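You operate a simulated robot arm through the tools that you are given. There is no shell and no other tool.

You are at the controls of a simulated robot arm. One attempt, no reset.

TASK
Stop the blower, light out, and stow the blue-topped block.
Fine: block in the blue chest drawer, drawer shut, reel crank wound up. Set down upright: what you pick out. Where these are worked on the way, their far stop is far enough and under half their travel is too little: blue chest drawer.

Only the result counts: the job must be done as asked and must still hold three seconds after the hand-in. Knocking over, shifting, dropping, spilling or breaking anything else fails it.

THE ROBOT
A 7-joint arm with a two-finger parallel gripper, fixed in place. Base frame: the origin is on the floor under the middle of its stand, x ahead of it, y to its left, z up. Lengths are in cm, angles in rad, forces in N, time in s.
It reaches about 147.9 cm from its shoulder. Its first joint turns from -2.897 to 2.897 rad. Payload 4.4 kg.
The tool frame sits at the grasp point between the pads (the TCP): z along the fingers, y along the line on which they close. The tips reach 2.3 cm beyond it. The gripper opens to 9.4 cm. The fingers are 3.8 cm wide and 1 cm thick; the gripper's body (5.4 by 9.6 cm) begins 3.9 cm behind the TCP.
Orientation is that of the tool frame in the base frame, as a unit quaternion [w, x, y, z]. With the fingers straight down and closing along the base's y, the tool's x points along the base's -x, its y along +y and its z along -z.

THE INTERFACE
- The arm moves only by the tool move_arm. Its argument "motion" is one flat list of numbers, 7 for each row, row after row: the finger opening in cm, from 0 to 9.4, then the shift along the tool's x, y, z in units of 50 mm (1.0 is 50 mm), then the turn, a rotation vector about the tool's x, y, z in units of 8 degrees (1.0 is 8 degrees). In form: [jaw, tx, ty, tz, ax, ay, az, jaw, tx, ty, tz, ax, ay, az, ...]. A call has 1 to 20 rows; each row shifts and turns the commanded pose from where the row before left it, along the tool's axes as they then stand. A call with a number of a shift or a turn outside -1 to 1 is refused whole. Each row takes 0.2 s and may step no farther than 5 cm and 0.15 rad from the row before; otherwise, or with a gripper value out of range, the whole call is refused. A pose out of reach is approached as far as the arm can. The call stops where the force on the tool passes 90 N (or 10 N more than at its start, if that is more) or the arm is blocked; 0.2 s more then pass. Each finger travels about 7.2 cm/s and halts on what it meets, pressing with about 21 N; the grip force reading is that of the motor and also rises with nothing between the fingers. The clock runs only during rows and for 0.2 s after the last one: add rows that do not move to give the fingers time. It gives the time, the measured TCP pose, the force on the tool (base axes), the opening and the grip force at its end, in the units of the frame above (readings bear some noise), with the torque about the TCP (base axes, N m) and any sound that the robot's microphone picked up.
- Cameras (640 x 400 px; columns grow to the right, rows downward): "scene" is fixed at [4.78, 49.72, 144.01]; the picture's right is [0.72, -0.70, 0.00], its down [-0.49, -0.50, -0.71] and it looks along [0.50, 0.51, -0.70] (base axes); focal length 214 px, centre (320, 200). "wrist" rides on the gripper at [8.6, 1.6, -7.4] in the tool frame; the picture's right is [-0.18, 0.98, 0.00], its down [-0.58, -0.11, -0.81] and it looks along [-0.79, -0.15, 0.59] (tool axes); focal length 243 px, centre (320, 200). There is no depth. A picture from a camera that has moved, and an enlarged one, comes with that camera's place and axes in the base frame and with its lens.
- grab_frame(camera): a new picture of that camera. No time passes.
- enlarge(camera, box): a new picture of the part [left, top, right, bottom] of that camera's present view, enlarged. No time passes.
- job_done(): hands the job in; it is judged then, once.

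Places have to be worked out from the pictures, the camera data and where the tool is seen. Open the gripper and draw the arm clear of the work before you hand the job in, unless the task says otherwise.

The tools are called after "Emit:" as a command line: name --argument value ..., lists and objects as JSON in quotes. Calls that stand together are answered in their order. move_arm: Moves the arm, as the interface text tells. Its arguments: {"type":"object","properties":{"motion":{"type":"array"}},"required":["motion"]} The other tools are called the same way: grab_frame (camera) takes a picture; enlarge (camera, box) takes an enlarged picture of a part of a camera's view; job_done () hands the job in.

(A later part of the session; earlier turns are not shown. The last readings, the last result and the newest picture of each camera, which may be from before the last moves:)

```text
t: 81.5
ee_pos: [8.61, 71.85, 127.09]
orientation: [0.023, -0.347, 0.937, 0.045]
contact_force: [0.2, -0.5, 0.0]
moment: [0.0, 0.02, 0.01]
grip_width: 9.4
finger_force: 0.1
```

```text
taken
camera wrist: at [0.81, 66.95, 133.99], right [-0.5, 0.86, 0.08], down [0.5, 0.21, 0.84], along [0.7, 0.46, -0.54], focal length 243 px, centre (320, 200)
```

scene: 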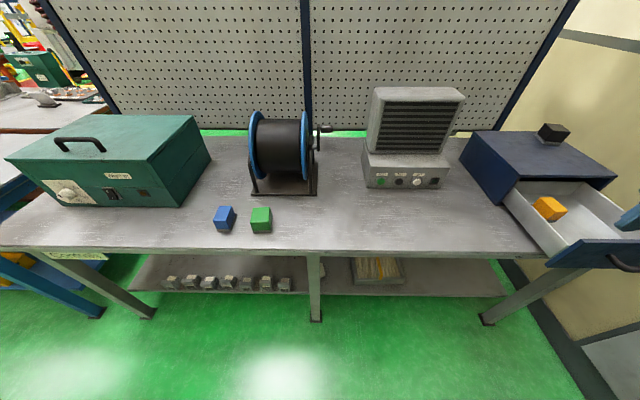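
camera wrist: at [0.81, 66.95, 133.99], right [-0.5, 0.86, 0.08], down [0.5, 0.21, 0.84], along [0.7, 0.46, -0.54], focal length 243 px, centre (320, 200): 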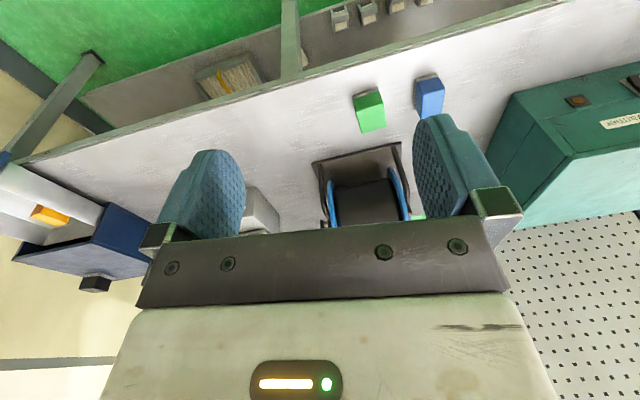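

The blue and green blocks are in view. I enlarge them to get the blue block's position and yaw.

Emit:
enlarge --camera "wrist" --box '[330, 50, 490, 150]'

Emit:
enlarge --camera "scene" --box '[200, 190, 290, 250]'

```text
4.00 times, centred on (410, 100) of wrist
camera zoom: at [0.81, 66.95, 133.99], right [-0.5, 0.86, 0.08], down [0.5, 0.21, 0.84], along [0.7, 0.46, -0.54], focal length 970 px, centre (-40, 600)
```

zoom: 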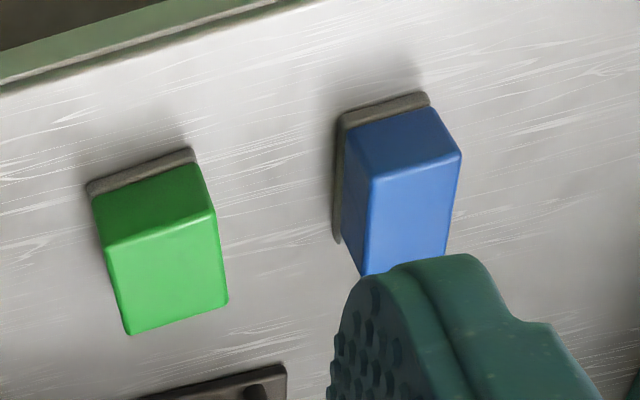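

```text
6.67 times, centred on (245, 220) of scene
camera zoom: at [4.78, 49.72, 144.01], right [0.72, -0.7, 0.0], down [-0.49, -0.5, -0.71], along [0.5, 0.51, -0.7], focal length 1430 px, centre (820, 67)
```

zoom: 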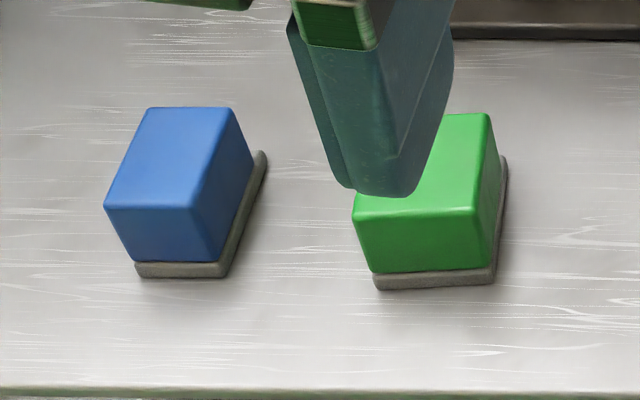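

The blue block lines up with the bench: about 4.2 cm wide by 6 cm deep, centred near (a = -62.4, b = 84.5), with its top around z = 93. I square the tool and move above it to z ≈ 105.

Emit:
move_arm --motion '[8, 0, 0, 0, 0.245, 0.267, -0.33, 8, 0, 0, 0, 0.245, 0.267, -0.33, 8, -0.6, 0.411, 0.489, 0, 0, 0, 8, -0.6, 0.411, 0.489, 0, 0, 0, 8, -0.6, 0.411, 0.489, 0, 0, 0, 8, -0.6, 0.411, 0.489, 0, 0, 0, 8, -0.6, 0.411, 0.489, 0, 0, 0, 8, -0.6, 0.411, 0.489, 0, 0, 0, 8, -0.6, 0.411, 0.489, 0, 0, 0, 8, -0.6, 0.411, 0.489, 0, 0, 0, 8, -0.6, 0.411, 0.489, 0, 0, 0, 8, 0, 0, 0, 0, 0, 0]'

Emit:
grab_frame --camera "wrist"

Emit:
enlarge --camera "scene" --box '[180, 150, 310, 260]'

```text
t: 82.8
ee_pos: [10.82, 77.0, 134.72]
orientation: [0.048, -0.383, 0.919, 0.082]
contact_force: [-0.6, 0.6, -1.1]
moment: [-0.01, 0.01, 0.02]
grip_width: 8.01
finger_force: 0.1
stopped in row 6: the arm was blocked; the commanded pose is now the measured one
```

```text
taken
camera wrist: at [3.48, 70.77, 141.02], right [-0.57, 0.81, 0.14], down [0.46, 0.18, 0.87], along [0.68, 0.56, -0.48], focal length 243 px, centre (320, 200)
```

wrist: 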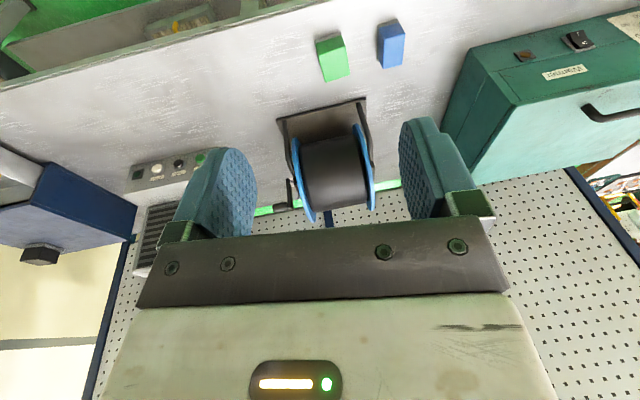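

```text
3.64 times, centred on (245, 205) of scene
camera zoom: at [4.78, 49.72, 144.01], right [0.72, -0.7, 0.0], down [-0.49, -0.5, -0.71], along [0.5, 0.51, -0.7], focal length 780 px, centre (593, 182)
```

zoom: 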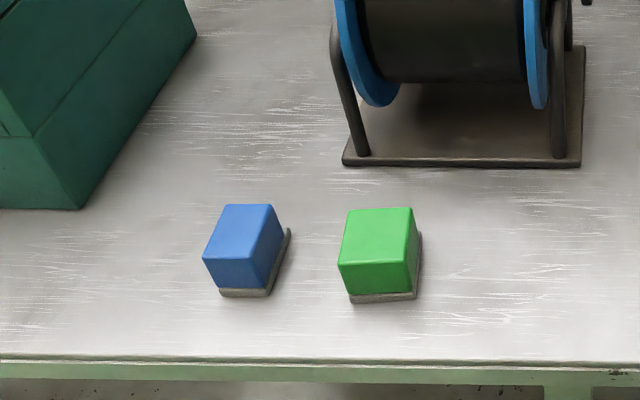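

The arm is caught against an internal joint limit: the pose drifted up and tilted, with no contact. I back out to the right, where it moved freely before, levelling the tool on the way.

Emit:
move_arm --motion '[8, 0, -0.9, 0, 0.163, 0.216, 0, 8, 0, -0.9, 0, 0.163, 0.216, 0, 8, 0, -0.9, 0, 0.163, 0.216, 0, 8, 0, -0.9, 0, 0.163, 0.216, 0, 8, 0, -0.9, 0, 0.163, 0.216, 0, 8, 0, 0, 0, 0, 0, 0]'

Emit:
grab_frame --camera "scene"

```text
t: 84.2
ee_pos: [26.34, 61.34, 133.15]
orientation: [-0.002, -0.388, 0.922, -0.003]
contact_force: [0.6, -0.2, -0.1]
moment: [-0.03, -0.03, 0.0]
grip_width: 8.03
finger_force: 0.2
```

```text
taken
```

scene: 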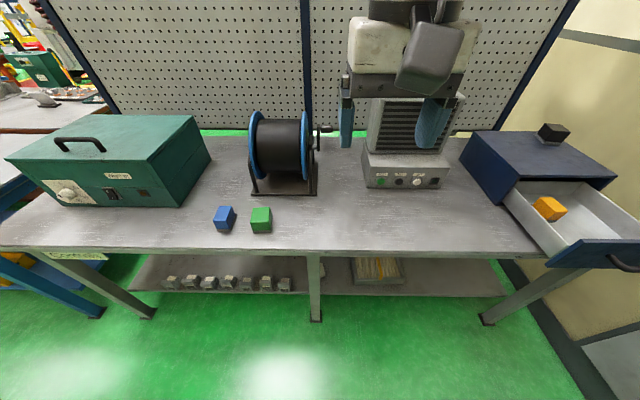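

The arm recovered and the tool is square again. I approach the block by a different path: first out over the bench at b = 85, z = 115, then left.

Emit:
move_arm --motion '[8, -0.757, 0, 0.6, 0, 0, 0, 8, -0.757, 0, 0.6, 0, 0, 0, 8, -0.757, 0, 0.6, 0, 0, 0, 8, -0.757, 0, 0.6, 0, 0, 0, 8, -0.757, 0, 0.6, 0, 0, 0, 8, -0.757, 0, 0.6, 0, 0, 0, 8, 0, 0, 0, 0, 0, 0]'

Emit:
grab_frame --camera "scene"

```text
t: 85.8
ee_pos: [42.79, 77.39, 115.02]
orientation: [-0.001, -0.388, 0.922, -0.002]
contact_force: [-0.4, 0.4, -0.3]
moment: [0.01, -0.01, 0.02]
grip_width: 7.99
finger_force: 0.0
```

```text
taken
```

scene: 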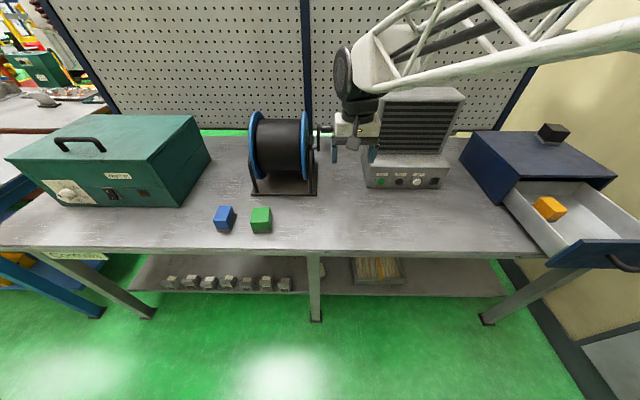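

Emit:
move_arm --motion '[8, 0, 0.9, 0, 0, 0, 0, 8, 0, 0.9, 0, 0, 0, 0, 8, 0, 0.9, 0, 0, 0, 0, 8, 0, 0.9, 0, 0, 0, 0, 8, 0, 0, 0, 0, 0, 0]'

Emit:
grab_frame --camera "wrist"

```text
t: 87.0
ee_pos: [29.64, 90.15, 114.98]
orientation: [-0.001, -0.388, 0.922, -0.002]
contact_force: [-0.1, 0.5, -0.3]
moment: [-0.01, -0.01, -0.02]
grip_width: 7.98
finger_force: 0.0
```

```text
taken
camera wrist: at [22.33, 85.26, 122.46], right [-0.57, 0.82, 0.0], down [0.48, 0.34, 0.8], along [0.66, 0.46, -0.59], focal length 243 px, centre (320, 200)
```

wrist: 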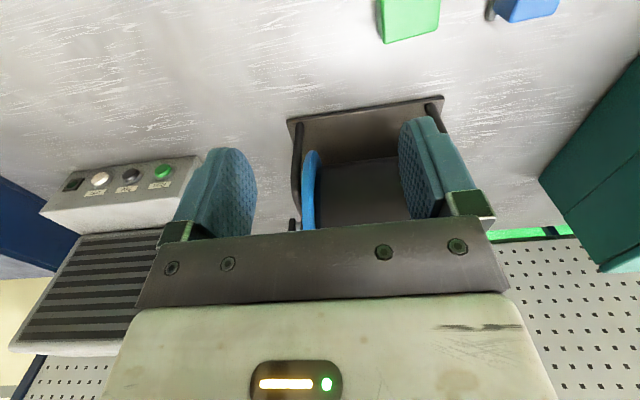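

Tracking is good here. I continue left until I'm above the blue block.

Emit:
move_arm --motion '[8, 0, 0.83, 0, 0, 0, 0, 8, 0, 0.83, 0, 0, 0, 0, 8, 0, 0.83, 0, 0, 0, 0, 8, 0, 0.83, 0, 0, 0, 0, 8, 0, 0.83, 0, 0, 0, 0, 8, 0, 0, 0, 0, 0, 0]'

Emit:
grab_frame --camera "wrist"

```text
t: 88.4
ee_pos: [14.73, 104.72, 114.83]
orientation: [-0.002, -0.388, 0.922, -0.001]
contact_force: [1.1, 0.9, 1.4]
moment: [0.01, 0.01, 0.0]
grip_width: 8.0
finger_force: 0.1
```

```text
taken
camera wrist: at [7.56, 99.73, 122.33], right [-0.57, 0.82, 0.0], down [0.48, 0.34, 0.8], along [0.66, 0.46, -0.59], focal length 243 px, centre (320, 200)
```

wrist: 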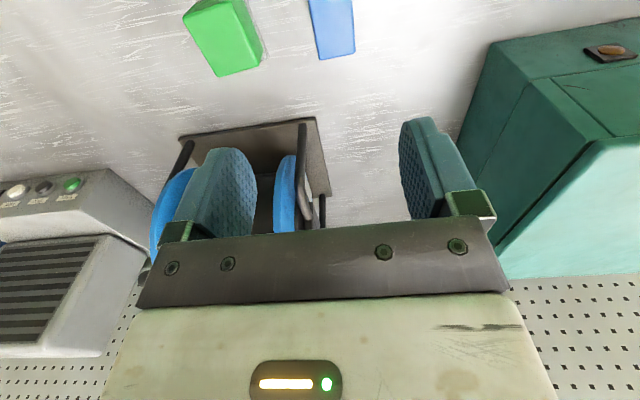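

I'm above the block. I enlarge the top of the view to check where it sits relative to the fingers.

Emit:
enlarge --camera "wrist" --box '[160, 0, 400, 100]'

Emit:
enlarge --camera "scene" --box '[170, 100, 330, 250]'

```text
2.67 times, centred on (280, 50) of wrist
camera zoom: at [7.56, 99.73, 122.33], right [-0.57, 0.82, 0.0], down [0.48, 0.34, 0.8], along [0.66, 0.46, -0.59], focal length 647 px, centre (427, 600)
```

zoom: 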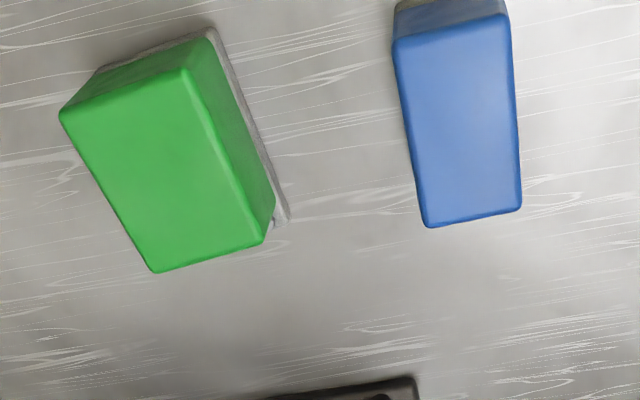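

```text
2.67 times, centred on (250, 175) of scene
camera zoom: at [4.78, 49.72, 144.01], right [0.72, -0.7, 0.0], down [-0.49, -0.5, -0.71], along [0.5, 0.51, -0.7], focal length 572 px, centre (507, 267)
```

zoom: 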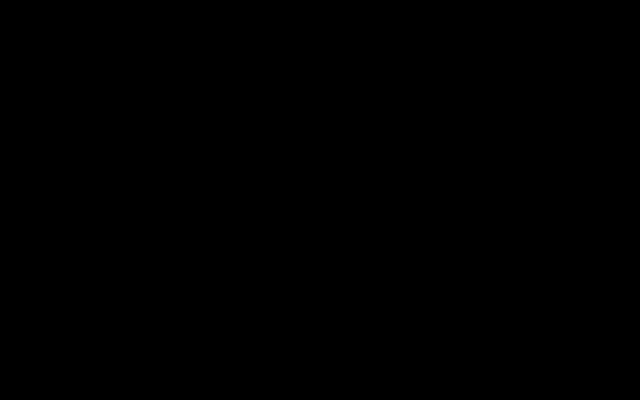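

The scene camera is blocked by the arm for now. From the wrist view the block is centred near (a = -63.7, b = 86.8), with its top around z = 91. I shift onto that and lower to z ≈ 99.

Emit:
move_arm --motion '[8, -0.145, 0.13, 0.5, 0, 0, 0, 8, -0.145, 0.13, 0.7, 0, 0, 0, 8, 0, 0, 0.95, 0, 0, 0, 8, 0, 0, 0.95, 0, 0, 0, 8, 0, 0, 0, 0, 0, 0]'

Emit:
grab_frame --camera "wrist"

Emit:
grab_frame --camera "scene"

```text
t: 89.6
ee_pos: [15.45, 106.64, 99.25]
orientation: [0.0, -0.387, 0.922, -0.002]
contact_force: [1.4, 0.0, -0.3]
moment: [-0.02, -0.03, 0.0]
grip_width: 8.0
finger_force: 0.0
```

```text
taken
camera wrist: at [8.05, 101.65, 106.71], right [-0.57, 0.82, 0.0], down [0.48, 0.34, 0.8], along [0.66, 0.46, -0.59], focal length 243 px, centre (320, 200)
```

wrist: 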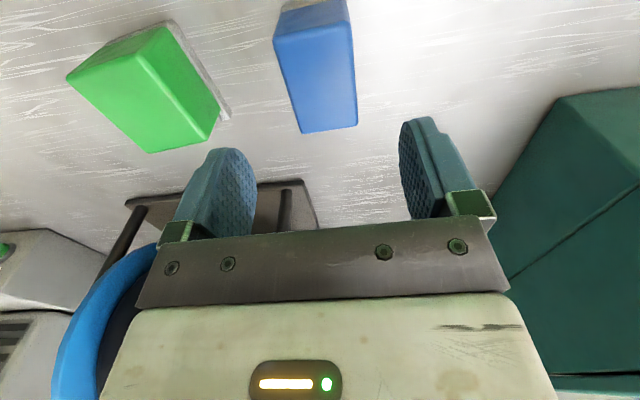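

```text
taken
```

scene: 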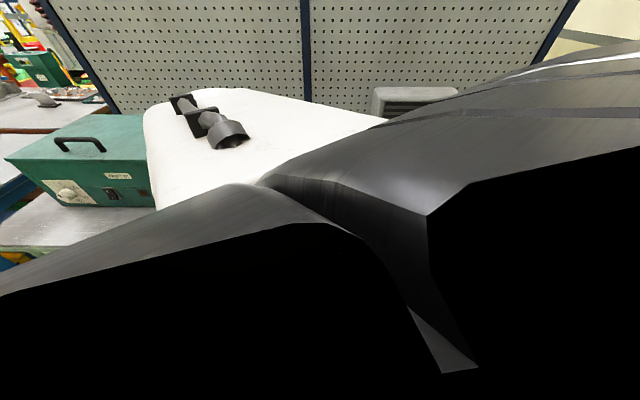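

Both wrist views now agree: the block spans a = -65.8 to -61.5 and b = 83.5 to 90.4, with its top at z = 91.0. I fine-align and lower around it in steps.

Emit:
move_arm --motion '[8, 0.03, 0.04, 0.5, 0, 0, 0, 8, 0.03, 0.04, 0.5, 0, 0, 0, 8, 0, 0, 0.44, 0, 0, 0, 8, 0, 0, 0, 0, 0, 0]'

Emit:
grab_frame --camera "wrist"

```text
t: 90.6
ee_pos: [14.34, 106.48, 92.06]
orientation: [-0.002, -0.388, 0.922, -0.002]
contact_force: [0.0, 0.2, 0.0]
moment: [-0.04, -0.01, -0.03]
grip_width: 8.02
finger_force: 0.0
```

```text
taken
camera wrist: at [7.17, 101.49, 99.54], right [-0.57, 0.82, 0.0], down [0.48, 0.34, 0.8], along [0.66, 0.46, -0.59], focal length 243 px, centre (320, 200)
```

wrist: 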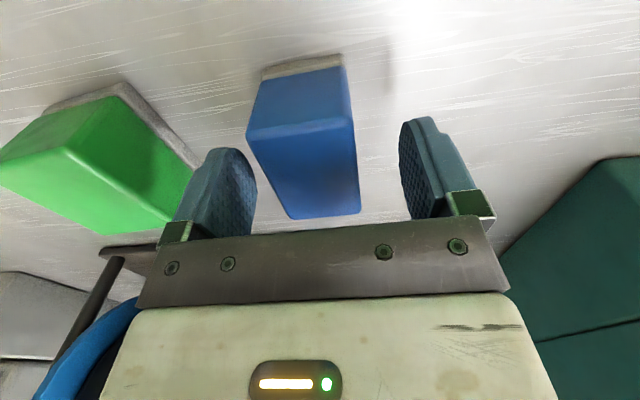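

The block sits about 0.4 cm toward +a and 0.7 cm deeper than the finger midpoint, and the table here is near z = 86. I correct for that, lower to z ≈ 89.4 and look once more.

Emit:
move_arm --motion '[8, -0.14, -0.08, 0, 0, 0, 0, 8, 0, 0, 0.27, 0, 0, 0, 8, 0, 0, 0.26, 0, 0, 0, 8, 0, 0, 0, 0, 0, 0]'

Emit:
grab_frame --camera "wrist"

```text
t: 91.6
ee_pos: [15.04, 106.68, 89.38]
orientation: [-0.001, -0.387, 0.922, -0.002]
contact_force: [0.4, 0.4, 0.6]
moment: [-0.02, 0.01, -0.01]
grip_width: 7.99
finger_force: 0.0
```

```text
taken
camera wrist: at [7.84, 101.78, 96.86], right [-0.57, 0.82, 0.0], down [0.48, 0.34, 0.8], along [0.66, 0.46, -0.59], focal length 243 px, centre (320, 200)
```

wrist: 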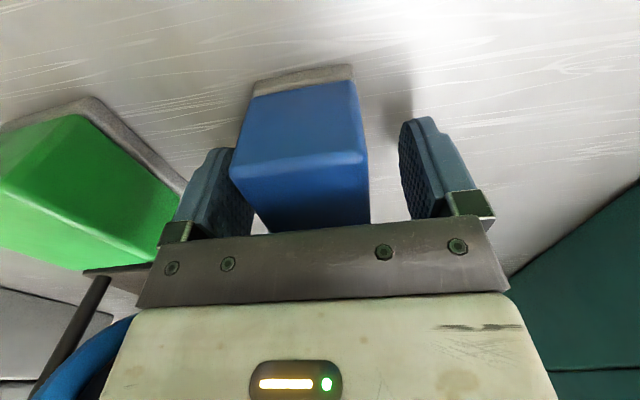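

The block is between the fingers, so I close gently and check the grip.

Emit:
move_arm --motion '[6, 0, 0, 0, 0, 0, 0, 5, 0, 0, 0, 0, 0, 0, 4, 0, 0, 0, 0, 0, 0, 0, 0, 0, 0, 0, 0, 0, 0, 0, 0, 0, 0, 0, 0]'

Emit:
grab_frame --camera "wrist"

```text
t: 92.8
ee_pos: [15.07, 106.81, 89.33]
orientation: [-0.001, -0.388, 0.922, -0.002]
contact_force: [-0.5, 0.6, 1.0]
moment: [0.1, 0.11, -0.02]
grip_width: 4.5
finger_force: 21.3
```

```text
taken
camera wrist: at [7.83, 101.78, 96.88], right [-0.57, 0.82, 0.0], down [0.48, 0.34, 0.8], along [0.66, 0.46, -0.59], focal length 243 px, centre (320, 200)
```

wrist: 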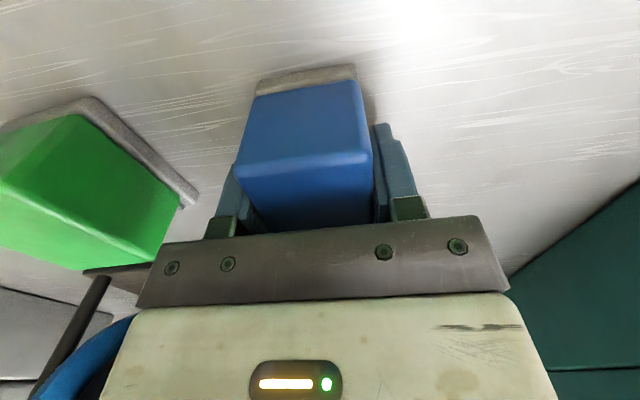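

Gripped at 4.5 cm. I lift straight up and check that the block comes along level.

Emit:
move_arm --motion '[0, 0, 0, -0.2, 0, 0, 0, 0, 0, 0, -0.4, 0, 0, 0, 0, 0, 0, -0.7, 0, 0, 0, 0, 0, 0, -0.8, 0, 0, 0, 0, 0, 0, -0.8, 0, 0, 0, 0, 0, 0, -0.8, 0, 0, 0, 0, 0, 0, -0.5, 0, 0, 0, 0, 0, 0, 0, 0, 0, 0]'

Emit:
grab_frame --camera "wrist"

```text
t: 94.6
ee_pos: [14.95, 106.98, 110.63]
orientation: [-0.001, -0.388, 0.922, -0.001]
contact_force: [0.1, 1.2, -2.4]
moment: [-0.02, 0.02, 0.0]
grip_width: 4.49
finger_force: 20.5
```

```text
taken
camera wrist: at [7.82, 102.02, 118.13], right [-0.57, 0.82, 0.0], down [0.48, 0.34, 0.8], along [0.66, 0.46, -0.59], focal length 243 px, centre (320, 200)
```

wrist: 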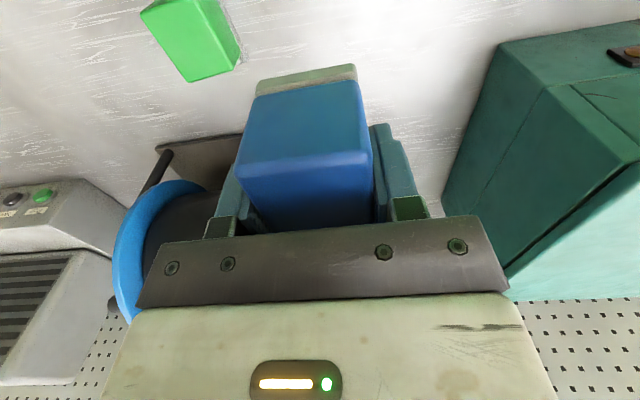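

The block is held level with its base. I carry it right, along the front of the bench toward the drawer, at z ≈ 111.

Emit:
move_arm --motion '[0, 0.05, -0.6, 0, 0, 0, 0, 0, 0.08, -0.9, 0, 0, 0, 0, 0, 0.08, -0.95, 0, 0, 0, 0, 0, 0.08, -0.95, 0, 0, 0, 0, 0, 0.08, -0.95, 0, 0, 0, 0, 0, 0.08, -0.95, 0, 0, 0, 0, 0, 0.08, -0.95, 0, 0, 0, 0, 0, 0.08, -0.95, 0, 0, 0, 0, 0, 0.08, -0.95, 0, 0, 0, 0, 0, 0.08, -0.95, 0, 0, 0, 0, 0, 0, -0.95, 0, 0, 0, 0, 0, 0, -0.95, 0, 0, 0, 0, 0, 0, -0.6, 0, 0, 0, 0, 0, 0, 0, 0, 0, 0, 0]'

Emit:
grab_frame --camera "wrist"

Emit:
grab_frame --camera "scene"

```text
t: 97.6
ee_pos: [53.97, 63.31, 110.58]
orientation: [0.0, -0.387, 0.922, -0.003]
contact_force: [-0.4, -0.3, -2.5]
moment: [0.03, -0.02, 0.01]
grip_width: 4.46
finger_force: 20.8
```

```text
taken
camera wrist: at [46.83, 58.4, 118.08], right [-0.57, 0.82, 0.0], down [0.48, 0.34, 0.8], along [0.66, 0.46, -0.59], focal length 243 px, centre (320, 200)
```

wrist: 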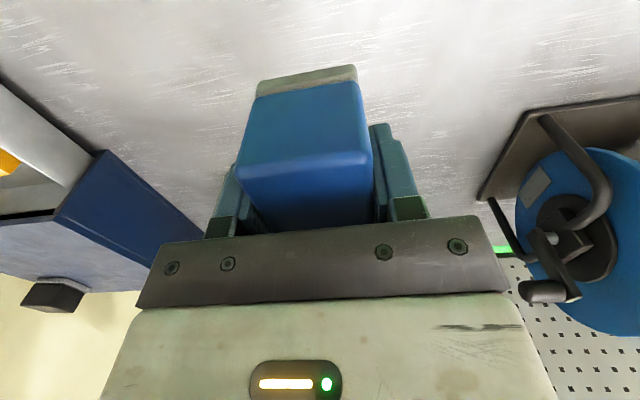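

```text
taken
```

scene: 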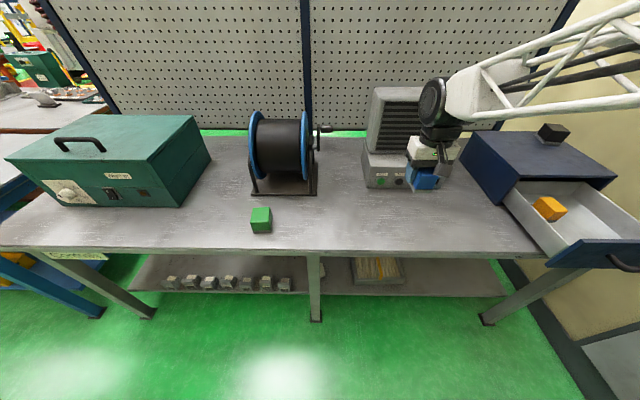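

Only the blue block has moved. I continue right until I'm above the open drawer.

Emit:
move_arm --motion '[0, 0.04, -0.7, 0, 0, 0, 0, 0, 0.04, -0.95, 0, 0, 0, 0, 0, 0.04, -0.95, 0, 0, 0, 0, 0, 0, -0.95, 0, 0, 0, 0, 0, 0, -0.95, 0, 0, 0, 0, 0, 0, -0.95, 0, 0, 0, 0, 0, 0, -0.95, 0, 0, 0, 0, 0, 0, -0.95, 0, 0, 0, 0, 0, 0, -0.95, 0, 0, 0, 0, 0, 0, -0.95, 0, 0, 0, 0, 0, 0, -0.95, 0, 0, 0, 0, 0, 0, -0.95, 0, 0, 0, 0, 0, 0, -0.6, 0, 0, 0, 0, 0, 0, 0, 0, 0, 0, 0]'

Emit:
grab_frame --camera "wrist"

Emit:
grab_frame --camera "scene"

```text
t: 100.6
ee_pos: [95.57, 21.95, 110.8]
orientation: [-0.002, -0.387, 0.922, -0.002]
contact_force: [0.0, 1.1, -2.7]
moment: [0.0, -0.04, -0.01]
grip_width: 4.5
finger_force: 21.0
```

```text
taken
camera wrist: at [88.35, 16.99, 118.34], right [-0.57, 0.82, 0.0], down [0.48, 0.34, 0.8], along [0.66, 0.46, -0.59], focal length 243 px, centre (320, 200)
```

wrist: 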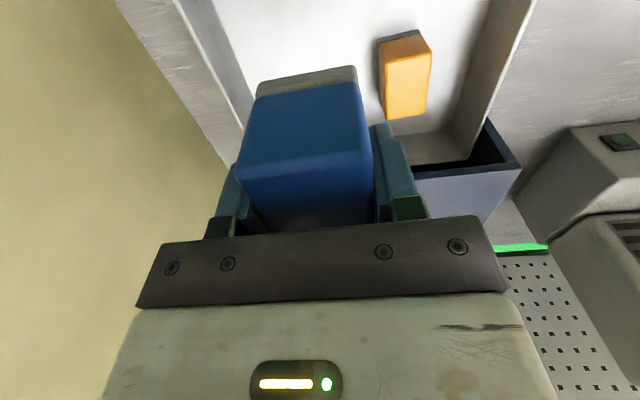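

```text
taken
```

scene: 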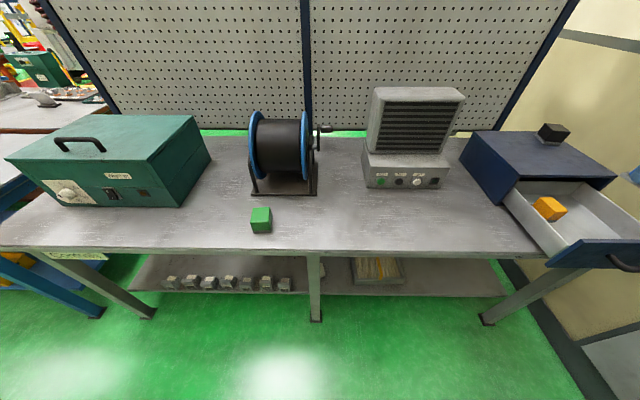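

I'm above the drawer. I enlarge to measure the walls, the floor and the orange block before lowering.

Emit:
enlarge --camera "wrist" --box '[100, 0, 560, 200]'

Emit:
enlarge --camera "scene" --box '[450, 110, 640, 280]'

```text
1.39 times, centred on (330, 100) of wrist
camera zoom: at [88.35, 16.99, 118.34], right [-0.57, 0.82, 0.0], down [0.48, 0.34, 0.8], along [0.66, 0.46, -0.59], focal length 338 px, centre (306, 339)
```

zoom: 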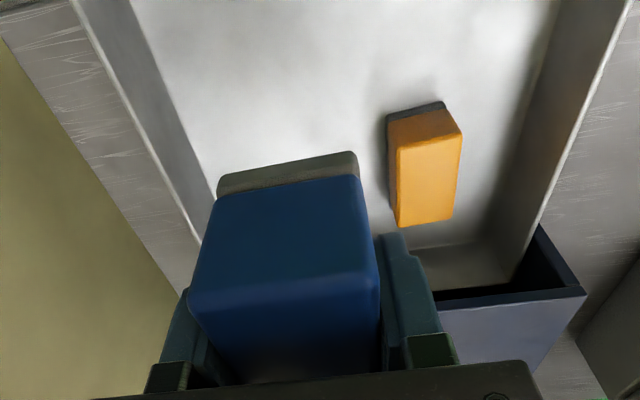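

```text
2.35 times, centred on (545, 195) of scene
camera zoom: at [4.78, 49.72, 144.01], right [0.72, -0.7, 0.0], down [-0.49, -0.5, -0.71], along [0.5, 0.51, -0.7], focal length 505 px, centre (-209, 212)
```

zoom: 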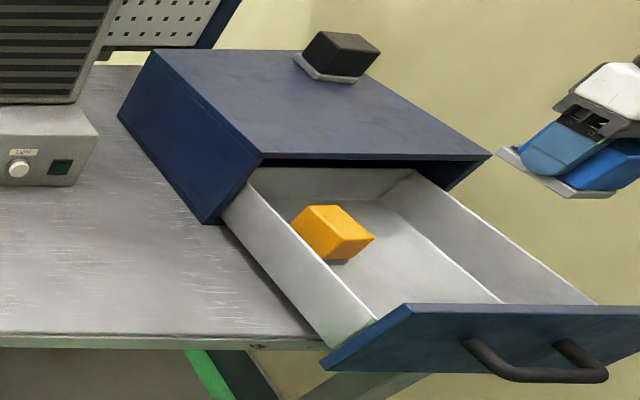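

The drawer floor is at about z = 91, and the orange block occupies a = 43.6 to 47.7. I put the blue block at a ≈ 55, b ≈ 82.5, so I shift 1.8 cm and go down to just above the floor.

Emit:
move_arm --motion '[0, 0, -0.36, 0, 0, 0, 0, 0, 0, 0, 0.5, 0, 0, 0, 0, 0, 0, 0.7, 0, 0, 0, 0, 0, 0, 0.7, 0, 0, 0, 0, 0, 0, 0.6, 0, 0, 0, 0, 0, 0, 0, 0, 0, 0]'

Emit:
grab_frame --camera "wrist"

Emit:
enlarge --camera "scene" --box '[450, 110, 640, 280]'

```text
t: 102.0
ee_pos: [96.49, 20.66, 98.41]
orientation: [-0.001, -0.387, 0.922, -0.002]
contact_force: [0.9, 0.2, -2.7]
moment: [0.02, 0.04, 0.01]
grip_width: 4.49
finger_force: 20.9
```

```text
taken
camera wrist: at [89.29, 15.75, 105.77], right [-0.57, 0.82, 0.0], down [0.48, 0.34, 0.8], along [0.66, 0.46, -0.59], focal length 243 px, centre (320, 200)
```

wrist: 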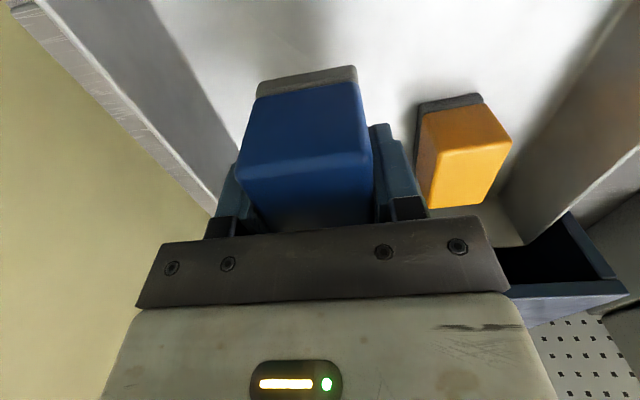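

```text
2.35 times, centred on (545, 195) of scene
camera zoom: at [4.78, 49.72, 144.01], right [0.72, -0.7, 0.0], down [-0.49, -0.5, -0.71], along [0.5, 0.51, -0.7], focal length 505 px, centre (-209, 212)
```

zoom: 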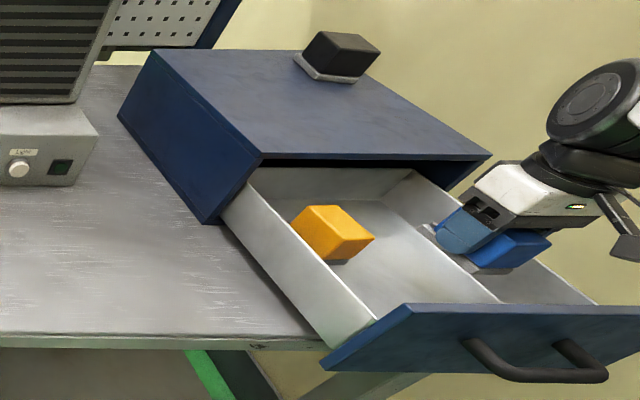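

Clear on all sides. I lower in small steps until the block touches the drawer floor.

Emit:
move_arm --motion '[0, 0, 0, 0.2, 0, 0, 0, 0, 0, 0, 0.2, 0, 0, 0, 0, 0, 0, 0.1, 0, 0, 0, 0, 0, 0, 0, 0, 0, 0]'

Emit:
grab_frame --camera "wrist"

```text
t: 103.0
ee_pos: [96.66, 20.78, 95.77]
orientation: [-0.001, -0.388, 0.922, -0.003]
contact_force: [0.7, 0.1, -2.6]
moment: [0.0, -0.01, 0.02]
grip_width: 4.49
finger_force: 21.5
```

```text
taken
camera wrist: at [89.43, 15.78, 103.23], right [-0.57, 0.82, 0.0], down [0.48, 0.34, 0.8], along [0.66, 0.46, -0.59], focal length 243 px, centre (320, 200)
```

wrist: 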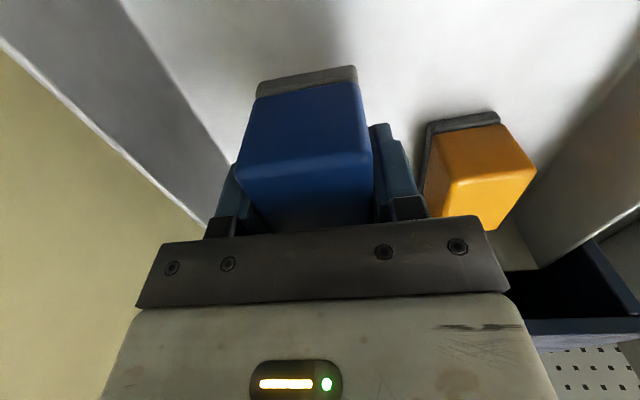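

Emit:
move_arm --motion '[0, 0, 0, 0.08, 0, 0, 0, 0, 0, 0, 0.08, 0, 0, 0]'

```text
t: 103.6
ee_pos: [96.66, 20.72, 94.96]
orientation: [-0.002, -0.387, 0.922, -0.003]
contact_force: [0.3, -0.7, -2.1]
moment: [0.0, 0.0, 0.0]
grip_width: 4.48
finger_force: 21.1
```

Emit:
move_arm --motion '[0, 0, 0, 0.08, 0, 0, 0, 0, 0, 0, 0.08, 0, 0, 0]'

Emit:
grab_frame --camera "wrist"

```text
t: 104.2
ee_pos: [96.5, 20.72, 94.13]
orientation: [0.0, -0.387, 0.922, -0.002]
contact_force: [-0.3, -0.2, -2.4]
moment: [-0.01, -0.01, 0.01]
grip_width: 4.5
finger_force: 21.1
```

```text
taken
camera wrist: at [89.43, 15.77, 101.64], right [-0.57, 0.82, 0.0], down [0.48, 0.34, 0.8], along [0.66, 0.46, -0.59], focal length 243 px, centre (320, 200)
```

wrist: 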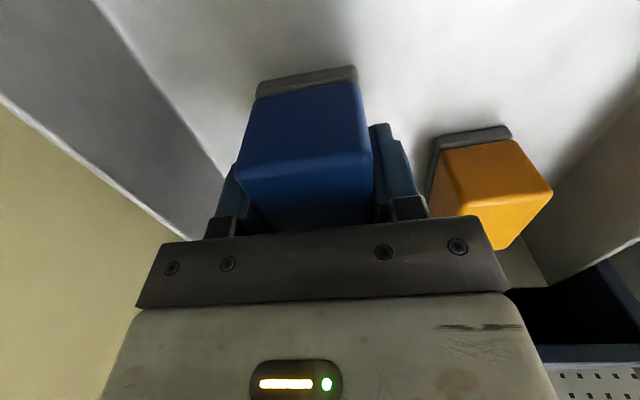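

Still hanging free at z = 94.1. A new estimate from the orange block puts the floor nearer 88.5, so I keep going down carefully.

Emit:
move_arm --motion '[0, 0, 0, 0.08, 0, 0, 0, 0, 0, 0, 0.08, 0, 0, 0, 0, 0, 0, 0.06, 0, 0, 0]'

```text
t: 105.0
ee_pos: [96.56, 20.71, 93.07]
orientation: [-0.001, -0.388, 0.922, -0.002]
contact_force: [-0.3, 0.1, -3.1]
moment: [0.0, 0.0, -0.01]
grip_width: 4.48
finger_force: 21.3
```

Emit:
move_arm --motion '[0, 0, 0, 0.06, 0, 0, 0, 0, 0, 0, 0.06, 0, 0, 0]'

Emit:
grab_frame --camera "wrist"

```text
t: 105.6
ee_pos: [96.67, 20.7, 92.43]
orientation: [-0.001, -0.388, 0.922, -0.003]
contact_force: [0.7, 0.4, -2.5]
moment: [-0.01, 0.0, 0.0]
grip_width: 4.5
finger_force: 21.1
```

```text
taken
camera wrist: at [89.44, 15.72, 99.97], right [-0.57, 0.82, 0.0], down [0.48, 0.34, 0.8], along [0.66, 0.46, -0.59], focal length 243 px, centre (320, 200)
```

wrist: 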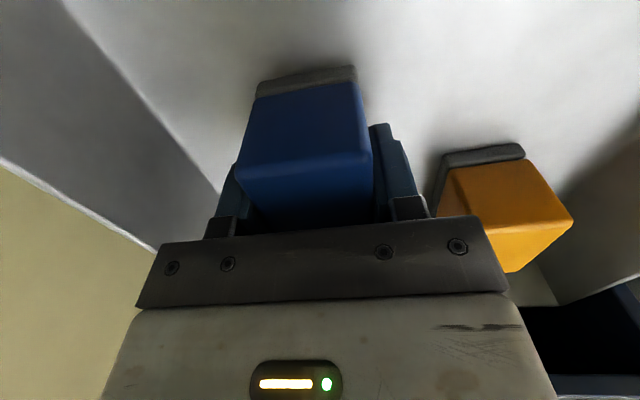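

Emit:
move_arm --motion '[0, 0, 0, 0.05, 0, 0, 0, 0, 0, 0, 0.05, 0, 0, 0]'

```text
t: 106.2
ee_pos: [96.64, 20.6, 92.18]
orientation: [-0.001, -0.388, 0.922, -0.003]
contact_force: [0.2, 1.8, 5.2]
moment: [-0.71, 0.64, -0.21]
grip_width: 4.5
finger_force: 20.8
```

The force flipped to +5 N, so the block rests on the drawer floor. I open the fingers slightly and check before lifting.

Emit:
move_arm --motion '[5, 0, 0, 0, 0, 0, 0, 6.5, 0, 0, 0, 0, 0, 0, 6.5, 0, 0, 0, 0, 0, 0]'

Emit:
grab_frame --camera "wrist"

```text
t: 107.0
ee_pos: [96.64, 20.49, 92.13]
orientation: [-0.001, -0.388, 0.922, -0.003]
contact_force: [1.3, 2.2, 13.3]
moment: [-1.13, 1.21, -0.17]
grip_width: 6.51
finger_force: 0.0
```

```text
taken
camera wrist: at [89.41, 15.65, 99.54], right [-0.57, 0.82, 0.0], down [0.48, 0.34, 0.8], along [0.66, 0.46, -0.59], focal length 243 px, centre (320, 200)
```

wrist: 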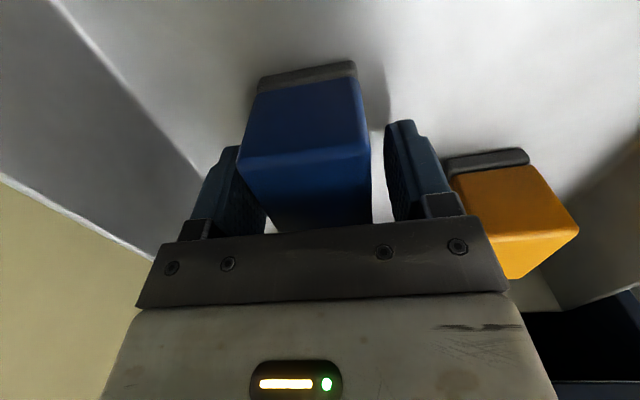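

The block is released and stands upright. The small upward force comes from the camera bracket resting on the drawer front's edge, so I lift straight up right away.

Emit:
move_arm --motion '[6.5, 0, 0, -0.2, 0, 0, 0, 6.5, 0, 0, -0.5, 0, 0, 0, 6.5, 0, 0, -0.8, 0, 0, 0, 6.5, 0, 0, -0.9, 0, 0, 0, 6.5, 0, 0, -0.9, 0, 0, 0, 6.5, 0, 0, -0.7, 0, 0, 0, 6.5, 0, 0, 0, 0, 0, 0]'

Emit:
grab_frame --camera "wrist"

Emit:
enlarge --camera "scene" --box '[450, 110, 640, 280]'

```text
t: 108.6
ee_pos: [96.78, 20.69, 111.76]
orientation: [-0.001, -0.388, 0.922, -0.002]
contact_force: [0.3, -0.1, 0.3]
moment: [-0.01, 0.02, 0.03]
grip_width: 6.5
finger_force: 0.0
```

```text
taken
camera wrist: at [89.54, 15.77, 119.24], right [-0.57, 0.82, 0.0], down [0.48, 0.34, 0.8], along [0.66, 0.46, -0.59], focal length 243 px, centre (320, 200)
```

wrist: 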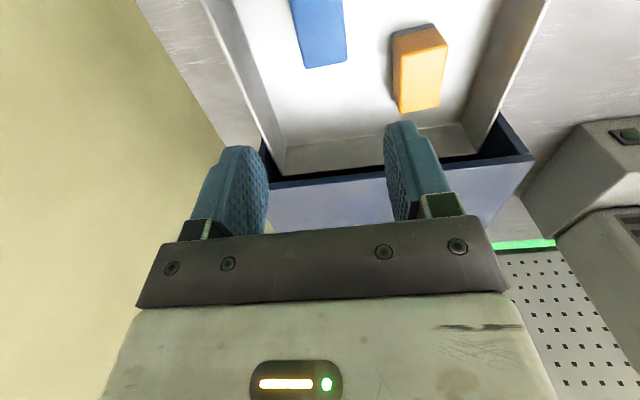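

```text
2.35 times, centred on (545, 195) of scene
camera zoom: at [4.78, 49.72, 144.01], right [0.72, -0.7, 0.0], down [-0.49, -0.5, -0.71], along [0.5, 0.51, -0.7], focal length 505 px, centre (-209, 212)
```

zoom: 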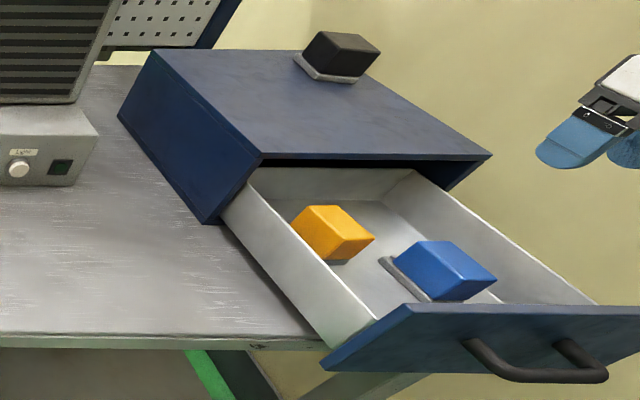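

Both blocks stand upright in the drawer. To close it, I go in front of the drawer front, close the fingers, and pitch them 30° forward to push just above the handle.

Emit:
move_arm --motion '[0, 0.8, 0.19, 0, 0, 0, 0, 0, 0.8, 0.19, 0, 0, 0, 0, 0, 0.8, 0.19, 0, 0, 0, 0, 0, 0.8, 0.19, 0, 0, 0, 0, 0, 0.8, 0.19, 0, 0, 0, 0, 0, 0.8, 0.19, 0, 0, 0, 0, 0, 0, 0, 0, 0, -0.9375, 0, 0, 0, 0, 0, 0, -0.9375, 0, 0, 0, 0, 0, 0, -0.9375, 0, 0, 0, 0, 0, 0, -0.9375, 0, 0, 0, 0, 0, 0, 0, 0]'

Emit:
grab_frame --camera "wrist"

Emit:
grab_frame --camera "scene"

```text
t: 111.0
ee_pos: [75.66, 7.59, 112.04]
orientation: [0.239, -0.374, 0.891, 0.098]
contact_force: [0.1, 0.9, 0.2]
moment: [0.01, 0.02, 0.0]
grip_width: 0.0
finger_force: 20.7
```

```text
taken
camera wrist: at [66.71, 0.82, 114.16], right [-0.59, 0.8, 0.09], down [0.15, 0.0, 0.99], along [0.79, 0.6, -0.12], focal length 243 px, centre (320, 200)
```

wrist: 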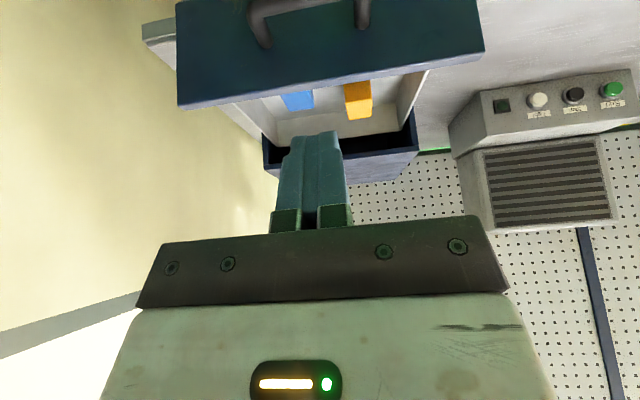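

```text
taken
```

scene: 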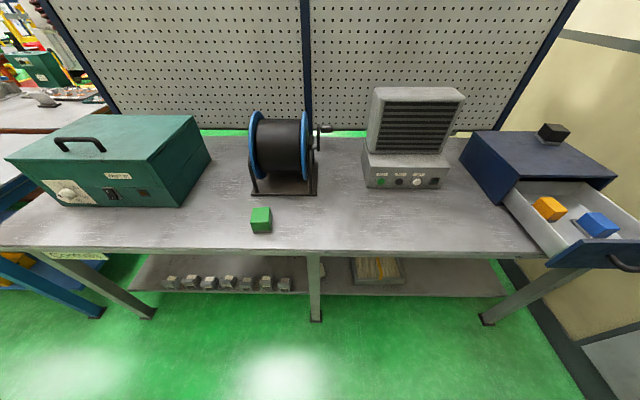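

The pose is good, and the drawer front's top edge is near z = 99. I lower to z = 99 in front of it, then advance over the handle until I touch the panel.

Emit:
move_arm --motion '[0, 0.325, 0, 0.563, 0, 0, 0, 0, 0.325, 0, 0.563, 0, 0, 0, 0, 0.325, 0, 0.563, 0, 0, 0, 0, 0.325, 0, 0.563, 0, 0, 0, 0, -0.35, 0, 0.2, 0, 0, 0, 0, -0.35, 0, 0.2, 0, 0, 0, 0, 0, 0, 0, 0, 0, 0]'

Emit:
grab_frame --camera "wrist"

Emit:
enlarge --camera "scene" --box '[450, 110, 640, 280]'

```text
t: 112.6
ee_pos: [78.41, 10.56, 99.05]
orientation: [0.238, -0.376, 0.89, 0.098]
contact_force: [-0.6, 0.0, 0.3]
moment: [-0.02, 0.02, -0.03]
grip_width: 0.0
finger_force: 20.7
```

```text
taken
camera wrist: at [69.44, 3.76, 101.2], right [-0.59, 0.8, 0.09], down [0.15, 0.0, 0.99], along [0.79, 0.6, -0.12], focal length 243 px, centre (320, 200)
```

wrist: 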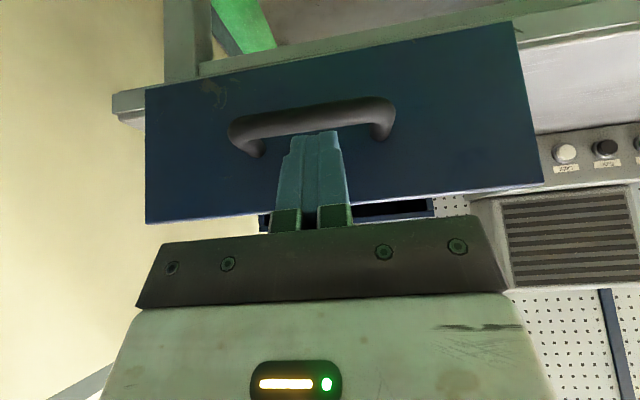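

```text
2.35 times, centred on (545, 195) of scene
camera zoom: at [4.78, 49.72, 144.01], right [0.72, -0.7, 0.0], down [-0.49, -0.5, -0.71], along [0.5, 0.51, -0.7], focal length 505 px, centre (-209, 212)
```

zoom: 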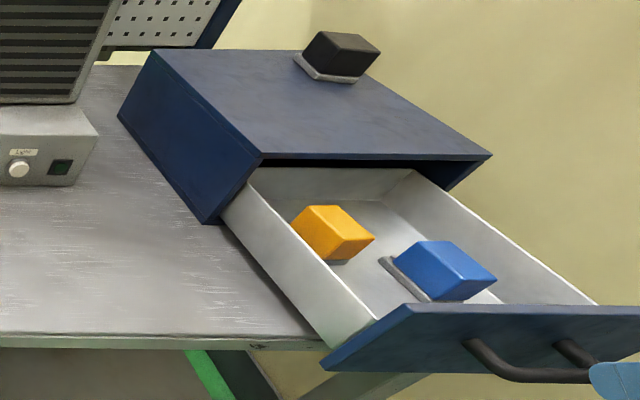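

The fingertip will pass just above the bar. I advance to touch the panel.

Emit:
move_arm --motion '[0, -0.26, 0, 0.15, 0, 0, 0, 0, -0.26, 0, 0.15, 0, 0, 0, 0, -0.173, 0, 0.1, 0, 0, 0, 0, -0.173, 0, 0.1, 0, 0, 0]'

Emit:
enlarge --camera "wrist" --box '[160, 40, 480, 240]'

```text
t: 113.6
ee_pos: [82.04, 14.02, 99.08]
orientation: [0.238, -0.376, 0.89, 0.099]
contact_force: [0.2, -0.2, -0.4]
moment: [0.0, 0.0, 0.0]
grip_width: 0.02
finger_force: 20.8
```

```text
2.00 times, centred on (320, 140) of wrist
camera zoom: at [73.01, 7.21, 101.21], right [-0.59, 0.8, 0.09], down [0.15, 0.0, 0.99], along [0.79, 0.6, -0.12], focal length 485 px, centre (320, 320)
```

zoom: 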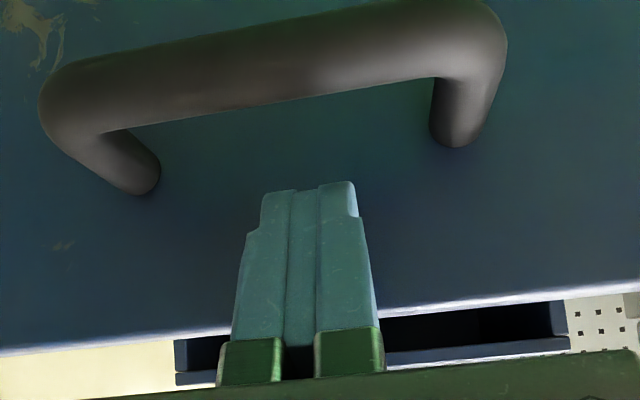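

Emit:
move_arm --motion '[0, -0.173, 0, 0.1, 0, 0, 0, 0, -0.173, 0, 0.1, 0, 0, 0]'

```text
t: 114.2
ee_pos: [83.35, 15.46, 98.87]
orientation: [0.237, -0.375, 0.891, 0.099]
contact_force: [-0.6, 0.2, 0.7]
moment: [0.01, 0.01, -0.03]
grip_width: 0.01
finger_force: 21.2
```

Emit:
move_arm --motion '[0, -0.173, 0, 0.1, 0, 0, 0, 0, -0.173, 0, 0.1, 0, 0, 0]'

Emit:
enlarge --camera "wrist" --box '[160, 40, 480, 240]'

Emit:
enlarge --camera "scene" --box '[450, 110, 640, 280]'

```text
t: 114.8
ee_pos: [84.76, 16.99, 99.01]
orientation: [0.237, -0.376, 0.89, 0.098]
contact_force: [-1.4, -0.4, 0.8]
moment: [0.0, -0.03, 0.06]
grip_width: 0.0
finger_force: 20.8
```

```text
2.00 times, centred on (320, 140) of wrist
camera zoom: at [75.8, 10.15, 101.3], right [-0.59, 0.8, 0.09], down [0.15, 0.0, 0.99], along [0.79, 0.6, -0.12], focal length 485 px, centre (320, 320)
```

zoom: 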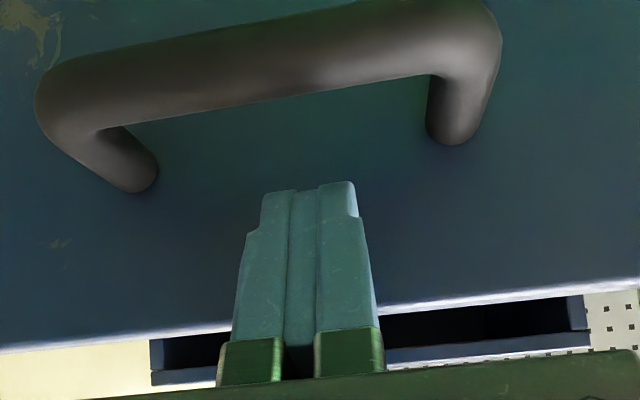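

```text
2.35 times, centred on (545, 195) of scene
camera zoom: at [4.78, 49.72, 144.01], right [0.72, -0.7, 0.0], down [-0.49, -0.5, -0.71], along [0.5, 0.51, -0.7], focal length 505 px, centre (-209, 212)
```

zoom: 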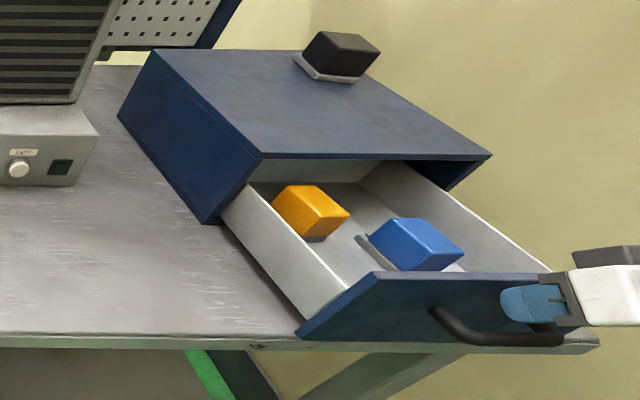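

The drawer slides in easily with the push, and both blocks ride along upright. I keep pushing at a gentle speed.

Emit:
move_arm --motion '[0, -0.173, 0, 0.1, 0, 0, 0, 0, -0.22, 0, 0.127, 0, 0, 0, 0, -0.26, 0, 0.15, 0, 0, 0, 0, -0.26, 0, 0.15, 0, 0, 0, 0, -0.26, 0, 0.15, 0, 0, 0, 0, -0.26, 0, 0.15, 0, 0, 0, 0, -0.22, 0, 0.127, 0, 0, 0, 0, -0.173, 0, 0.1, 0, 0, 0]'

Emit:
enlarge --camera "scene" --box '[450, 110, 640, 280]'

```text
t: 116.6
ee_pos: [92.14, 24.3, 98.96]
orientation: [0.237, -0.375, 0.891, 0.098]
contact_force: [0.0, -0.7, -0.4]
moment: [0.01, -0.03, 0.01]
grip_width: 0.0
finger_force: 20.8
```

```text
2.35 times, centred on (545, 195) of scene
camera zoom: at [4.78, 49.72, 144.01], right [0.72, -0.7, 0.0], down [-0.49, -0.5, -0.71], along [0.5, 0.51, -0.7], focal length 505 px, centre (-209, 212)
```

zoom: 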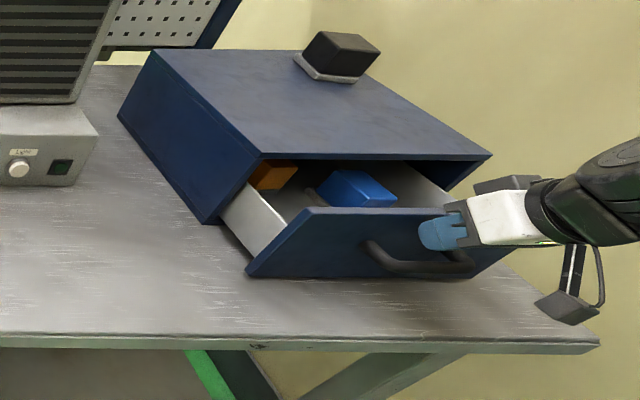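

Emit:
move_arm --motion '[0, -0.22, 0, 0.127, 0, 0, 0, 0, -0.26, 0, 0.15, 0, 0, 0, 0, -0.22, 0, 0.127, 0, 0, 0, 0, -0.173, 0, 0.1, 0, 0, 0, 0, -0.12, 0, 0.07, 0, 0, 0, 0, -0.1, 0, 0.058, 0, 0, 0]'

Emit:
enlarge --camera "scene" --box '[450, 110, 640, 280]'

```text
t: 118.0
ee_pos: [96.51, 28.93, 98.98]
orientation: [0.238, -0.376, 0.89, 0.099]
contact_force: [-1.8, -1.5, -0.8]
moment: [-0.02, 0.0, -0.01]
grip_width: 0.0
finger_force: 21.0
```

```text
2.35 times, centred on (545, 195) of scene
camera zoom: at [4.78, 49.72, 144.01], right [0.72, -0.7, 0.0], down [-0.49, -0.5, -0.71], along [0.5, 0.51, -0.7], focal length 505 px, centre (-209, 212)
```

zoom: 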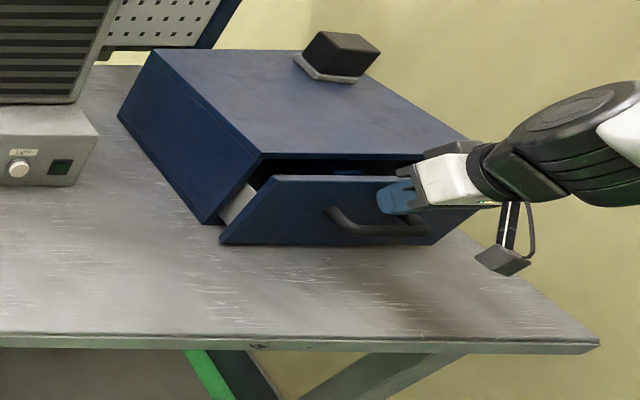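

About 3.5 cm remain. I push on slowly in 5 mm steps.

Emit:
move_arm --motion '[0, -0.087, 0, 0.05, 0, 0, 0, 0, -0.087, 0, 0.05, 0, 0, 0, 0, -0.087, 0, 0.05, 0, 0, 0, 0, -0.087, 0, 0.05, 0, 0, 0, 0, -0.087, 0, 0.05, 0, 0, 0]'

Emit:
enlarge --camera "scene" --box '[450, 110, 640, 280]'

```text
t: 119.2
ee_pos: [98.39, 30.72, 98.92]
orientation: [0.237, -0.375, 0.891, 0.099]
contact_force: [0.1, 0.0, -0.1]
moment: [-0.03, -0.03, -0.01]
grip_width: 0.02
finger_force: 20.9
```

```text
2.35 times, centred on (545, 195) of scene
camera zoom: at [4.78, 49.72, 144.01], right [0.72, -0.7, 0.0], down [-0.49, -0.5, -0.71], along [0.5, 0.51, -0.7], focal length 505 px, centre (-209, 212)
```

zoom: 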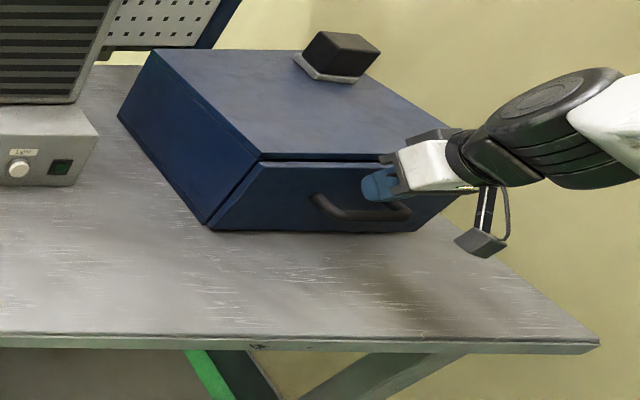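

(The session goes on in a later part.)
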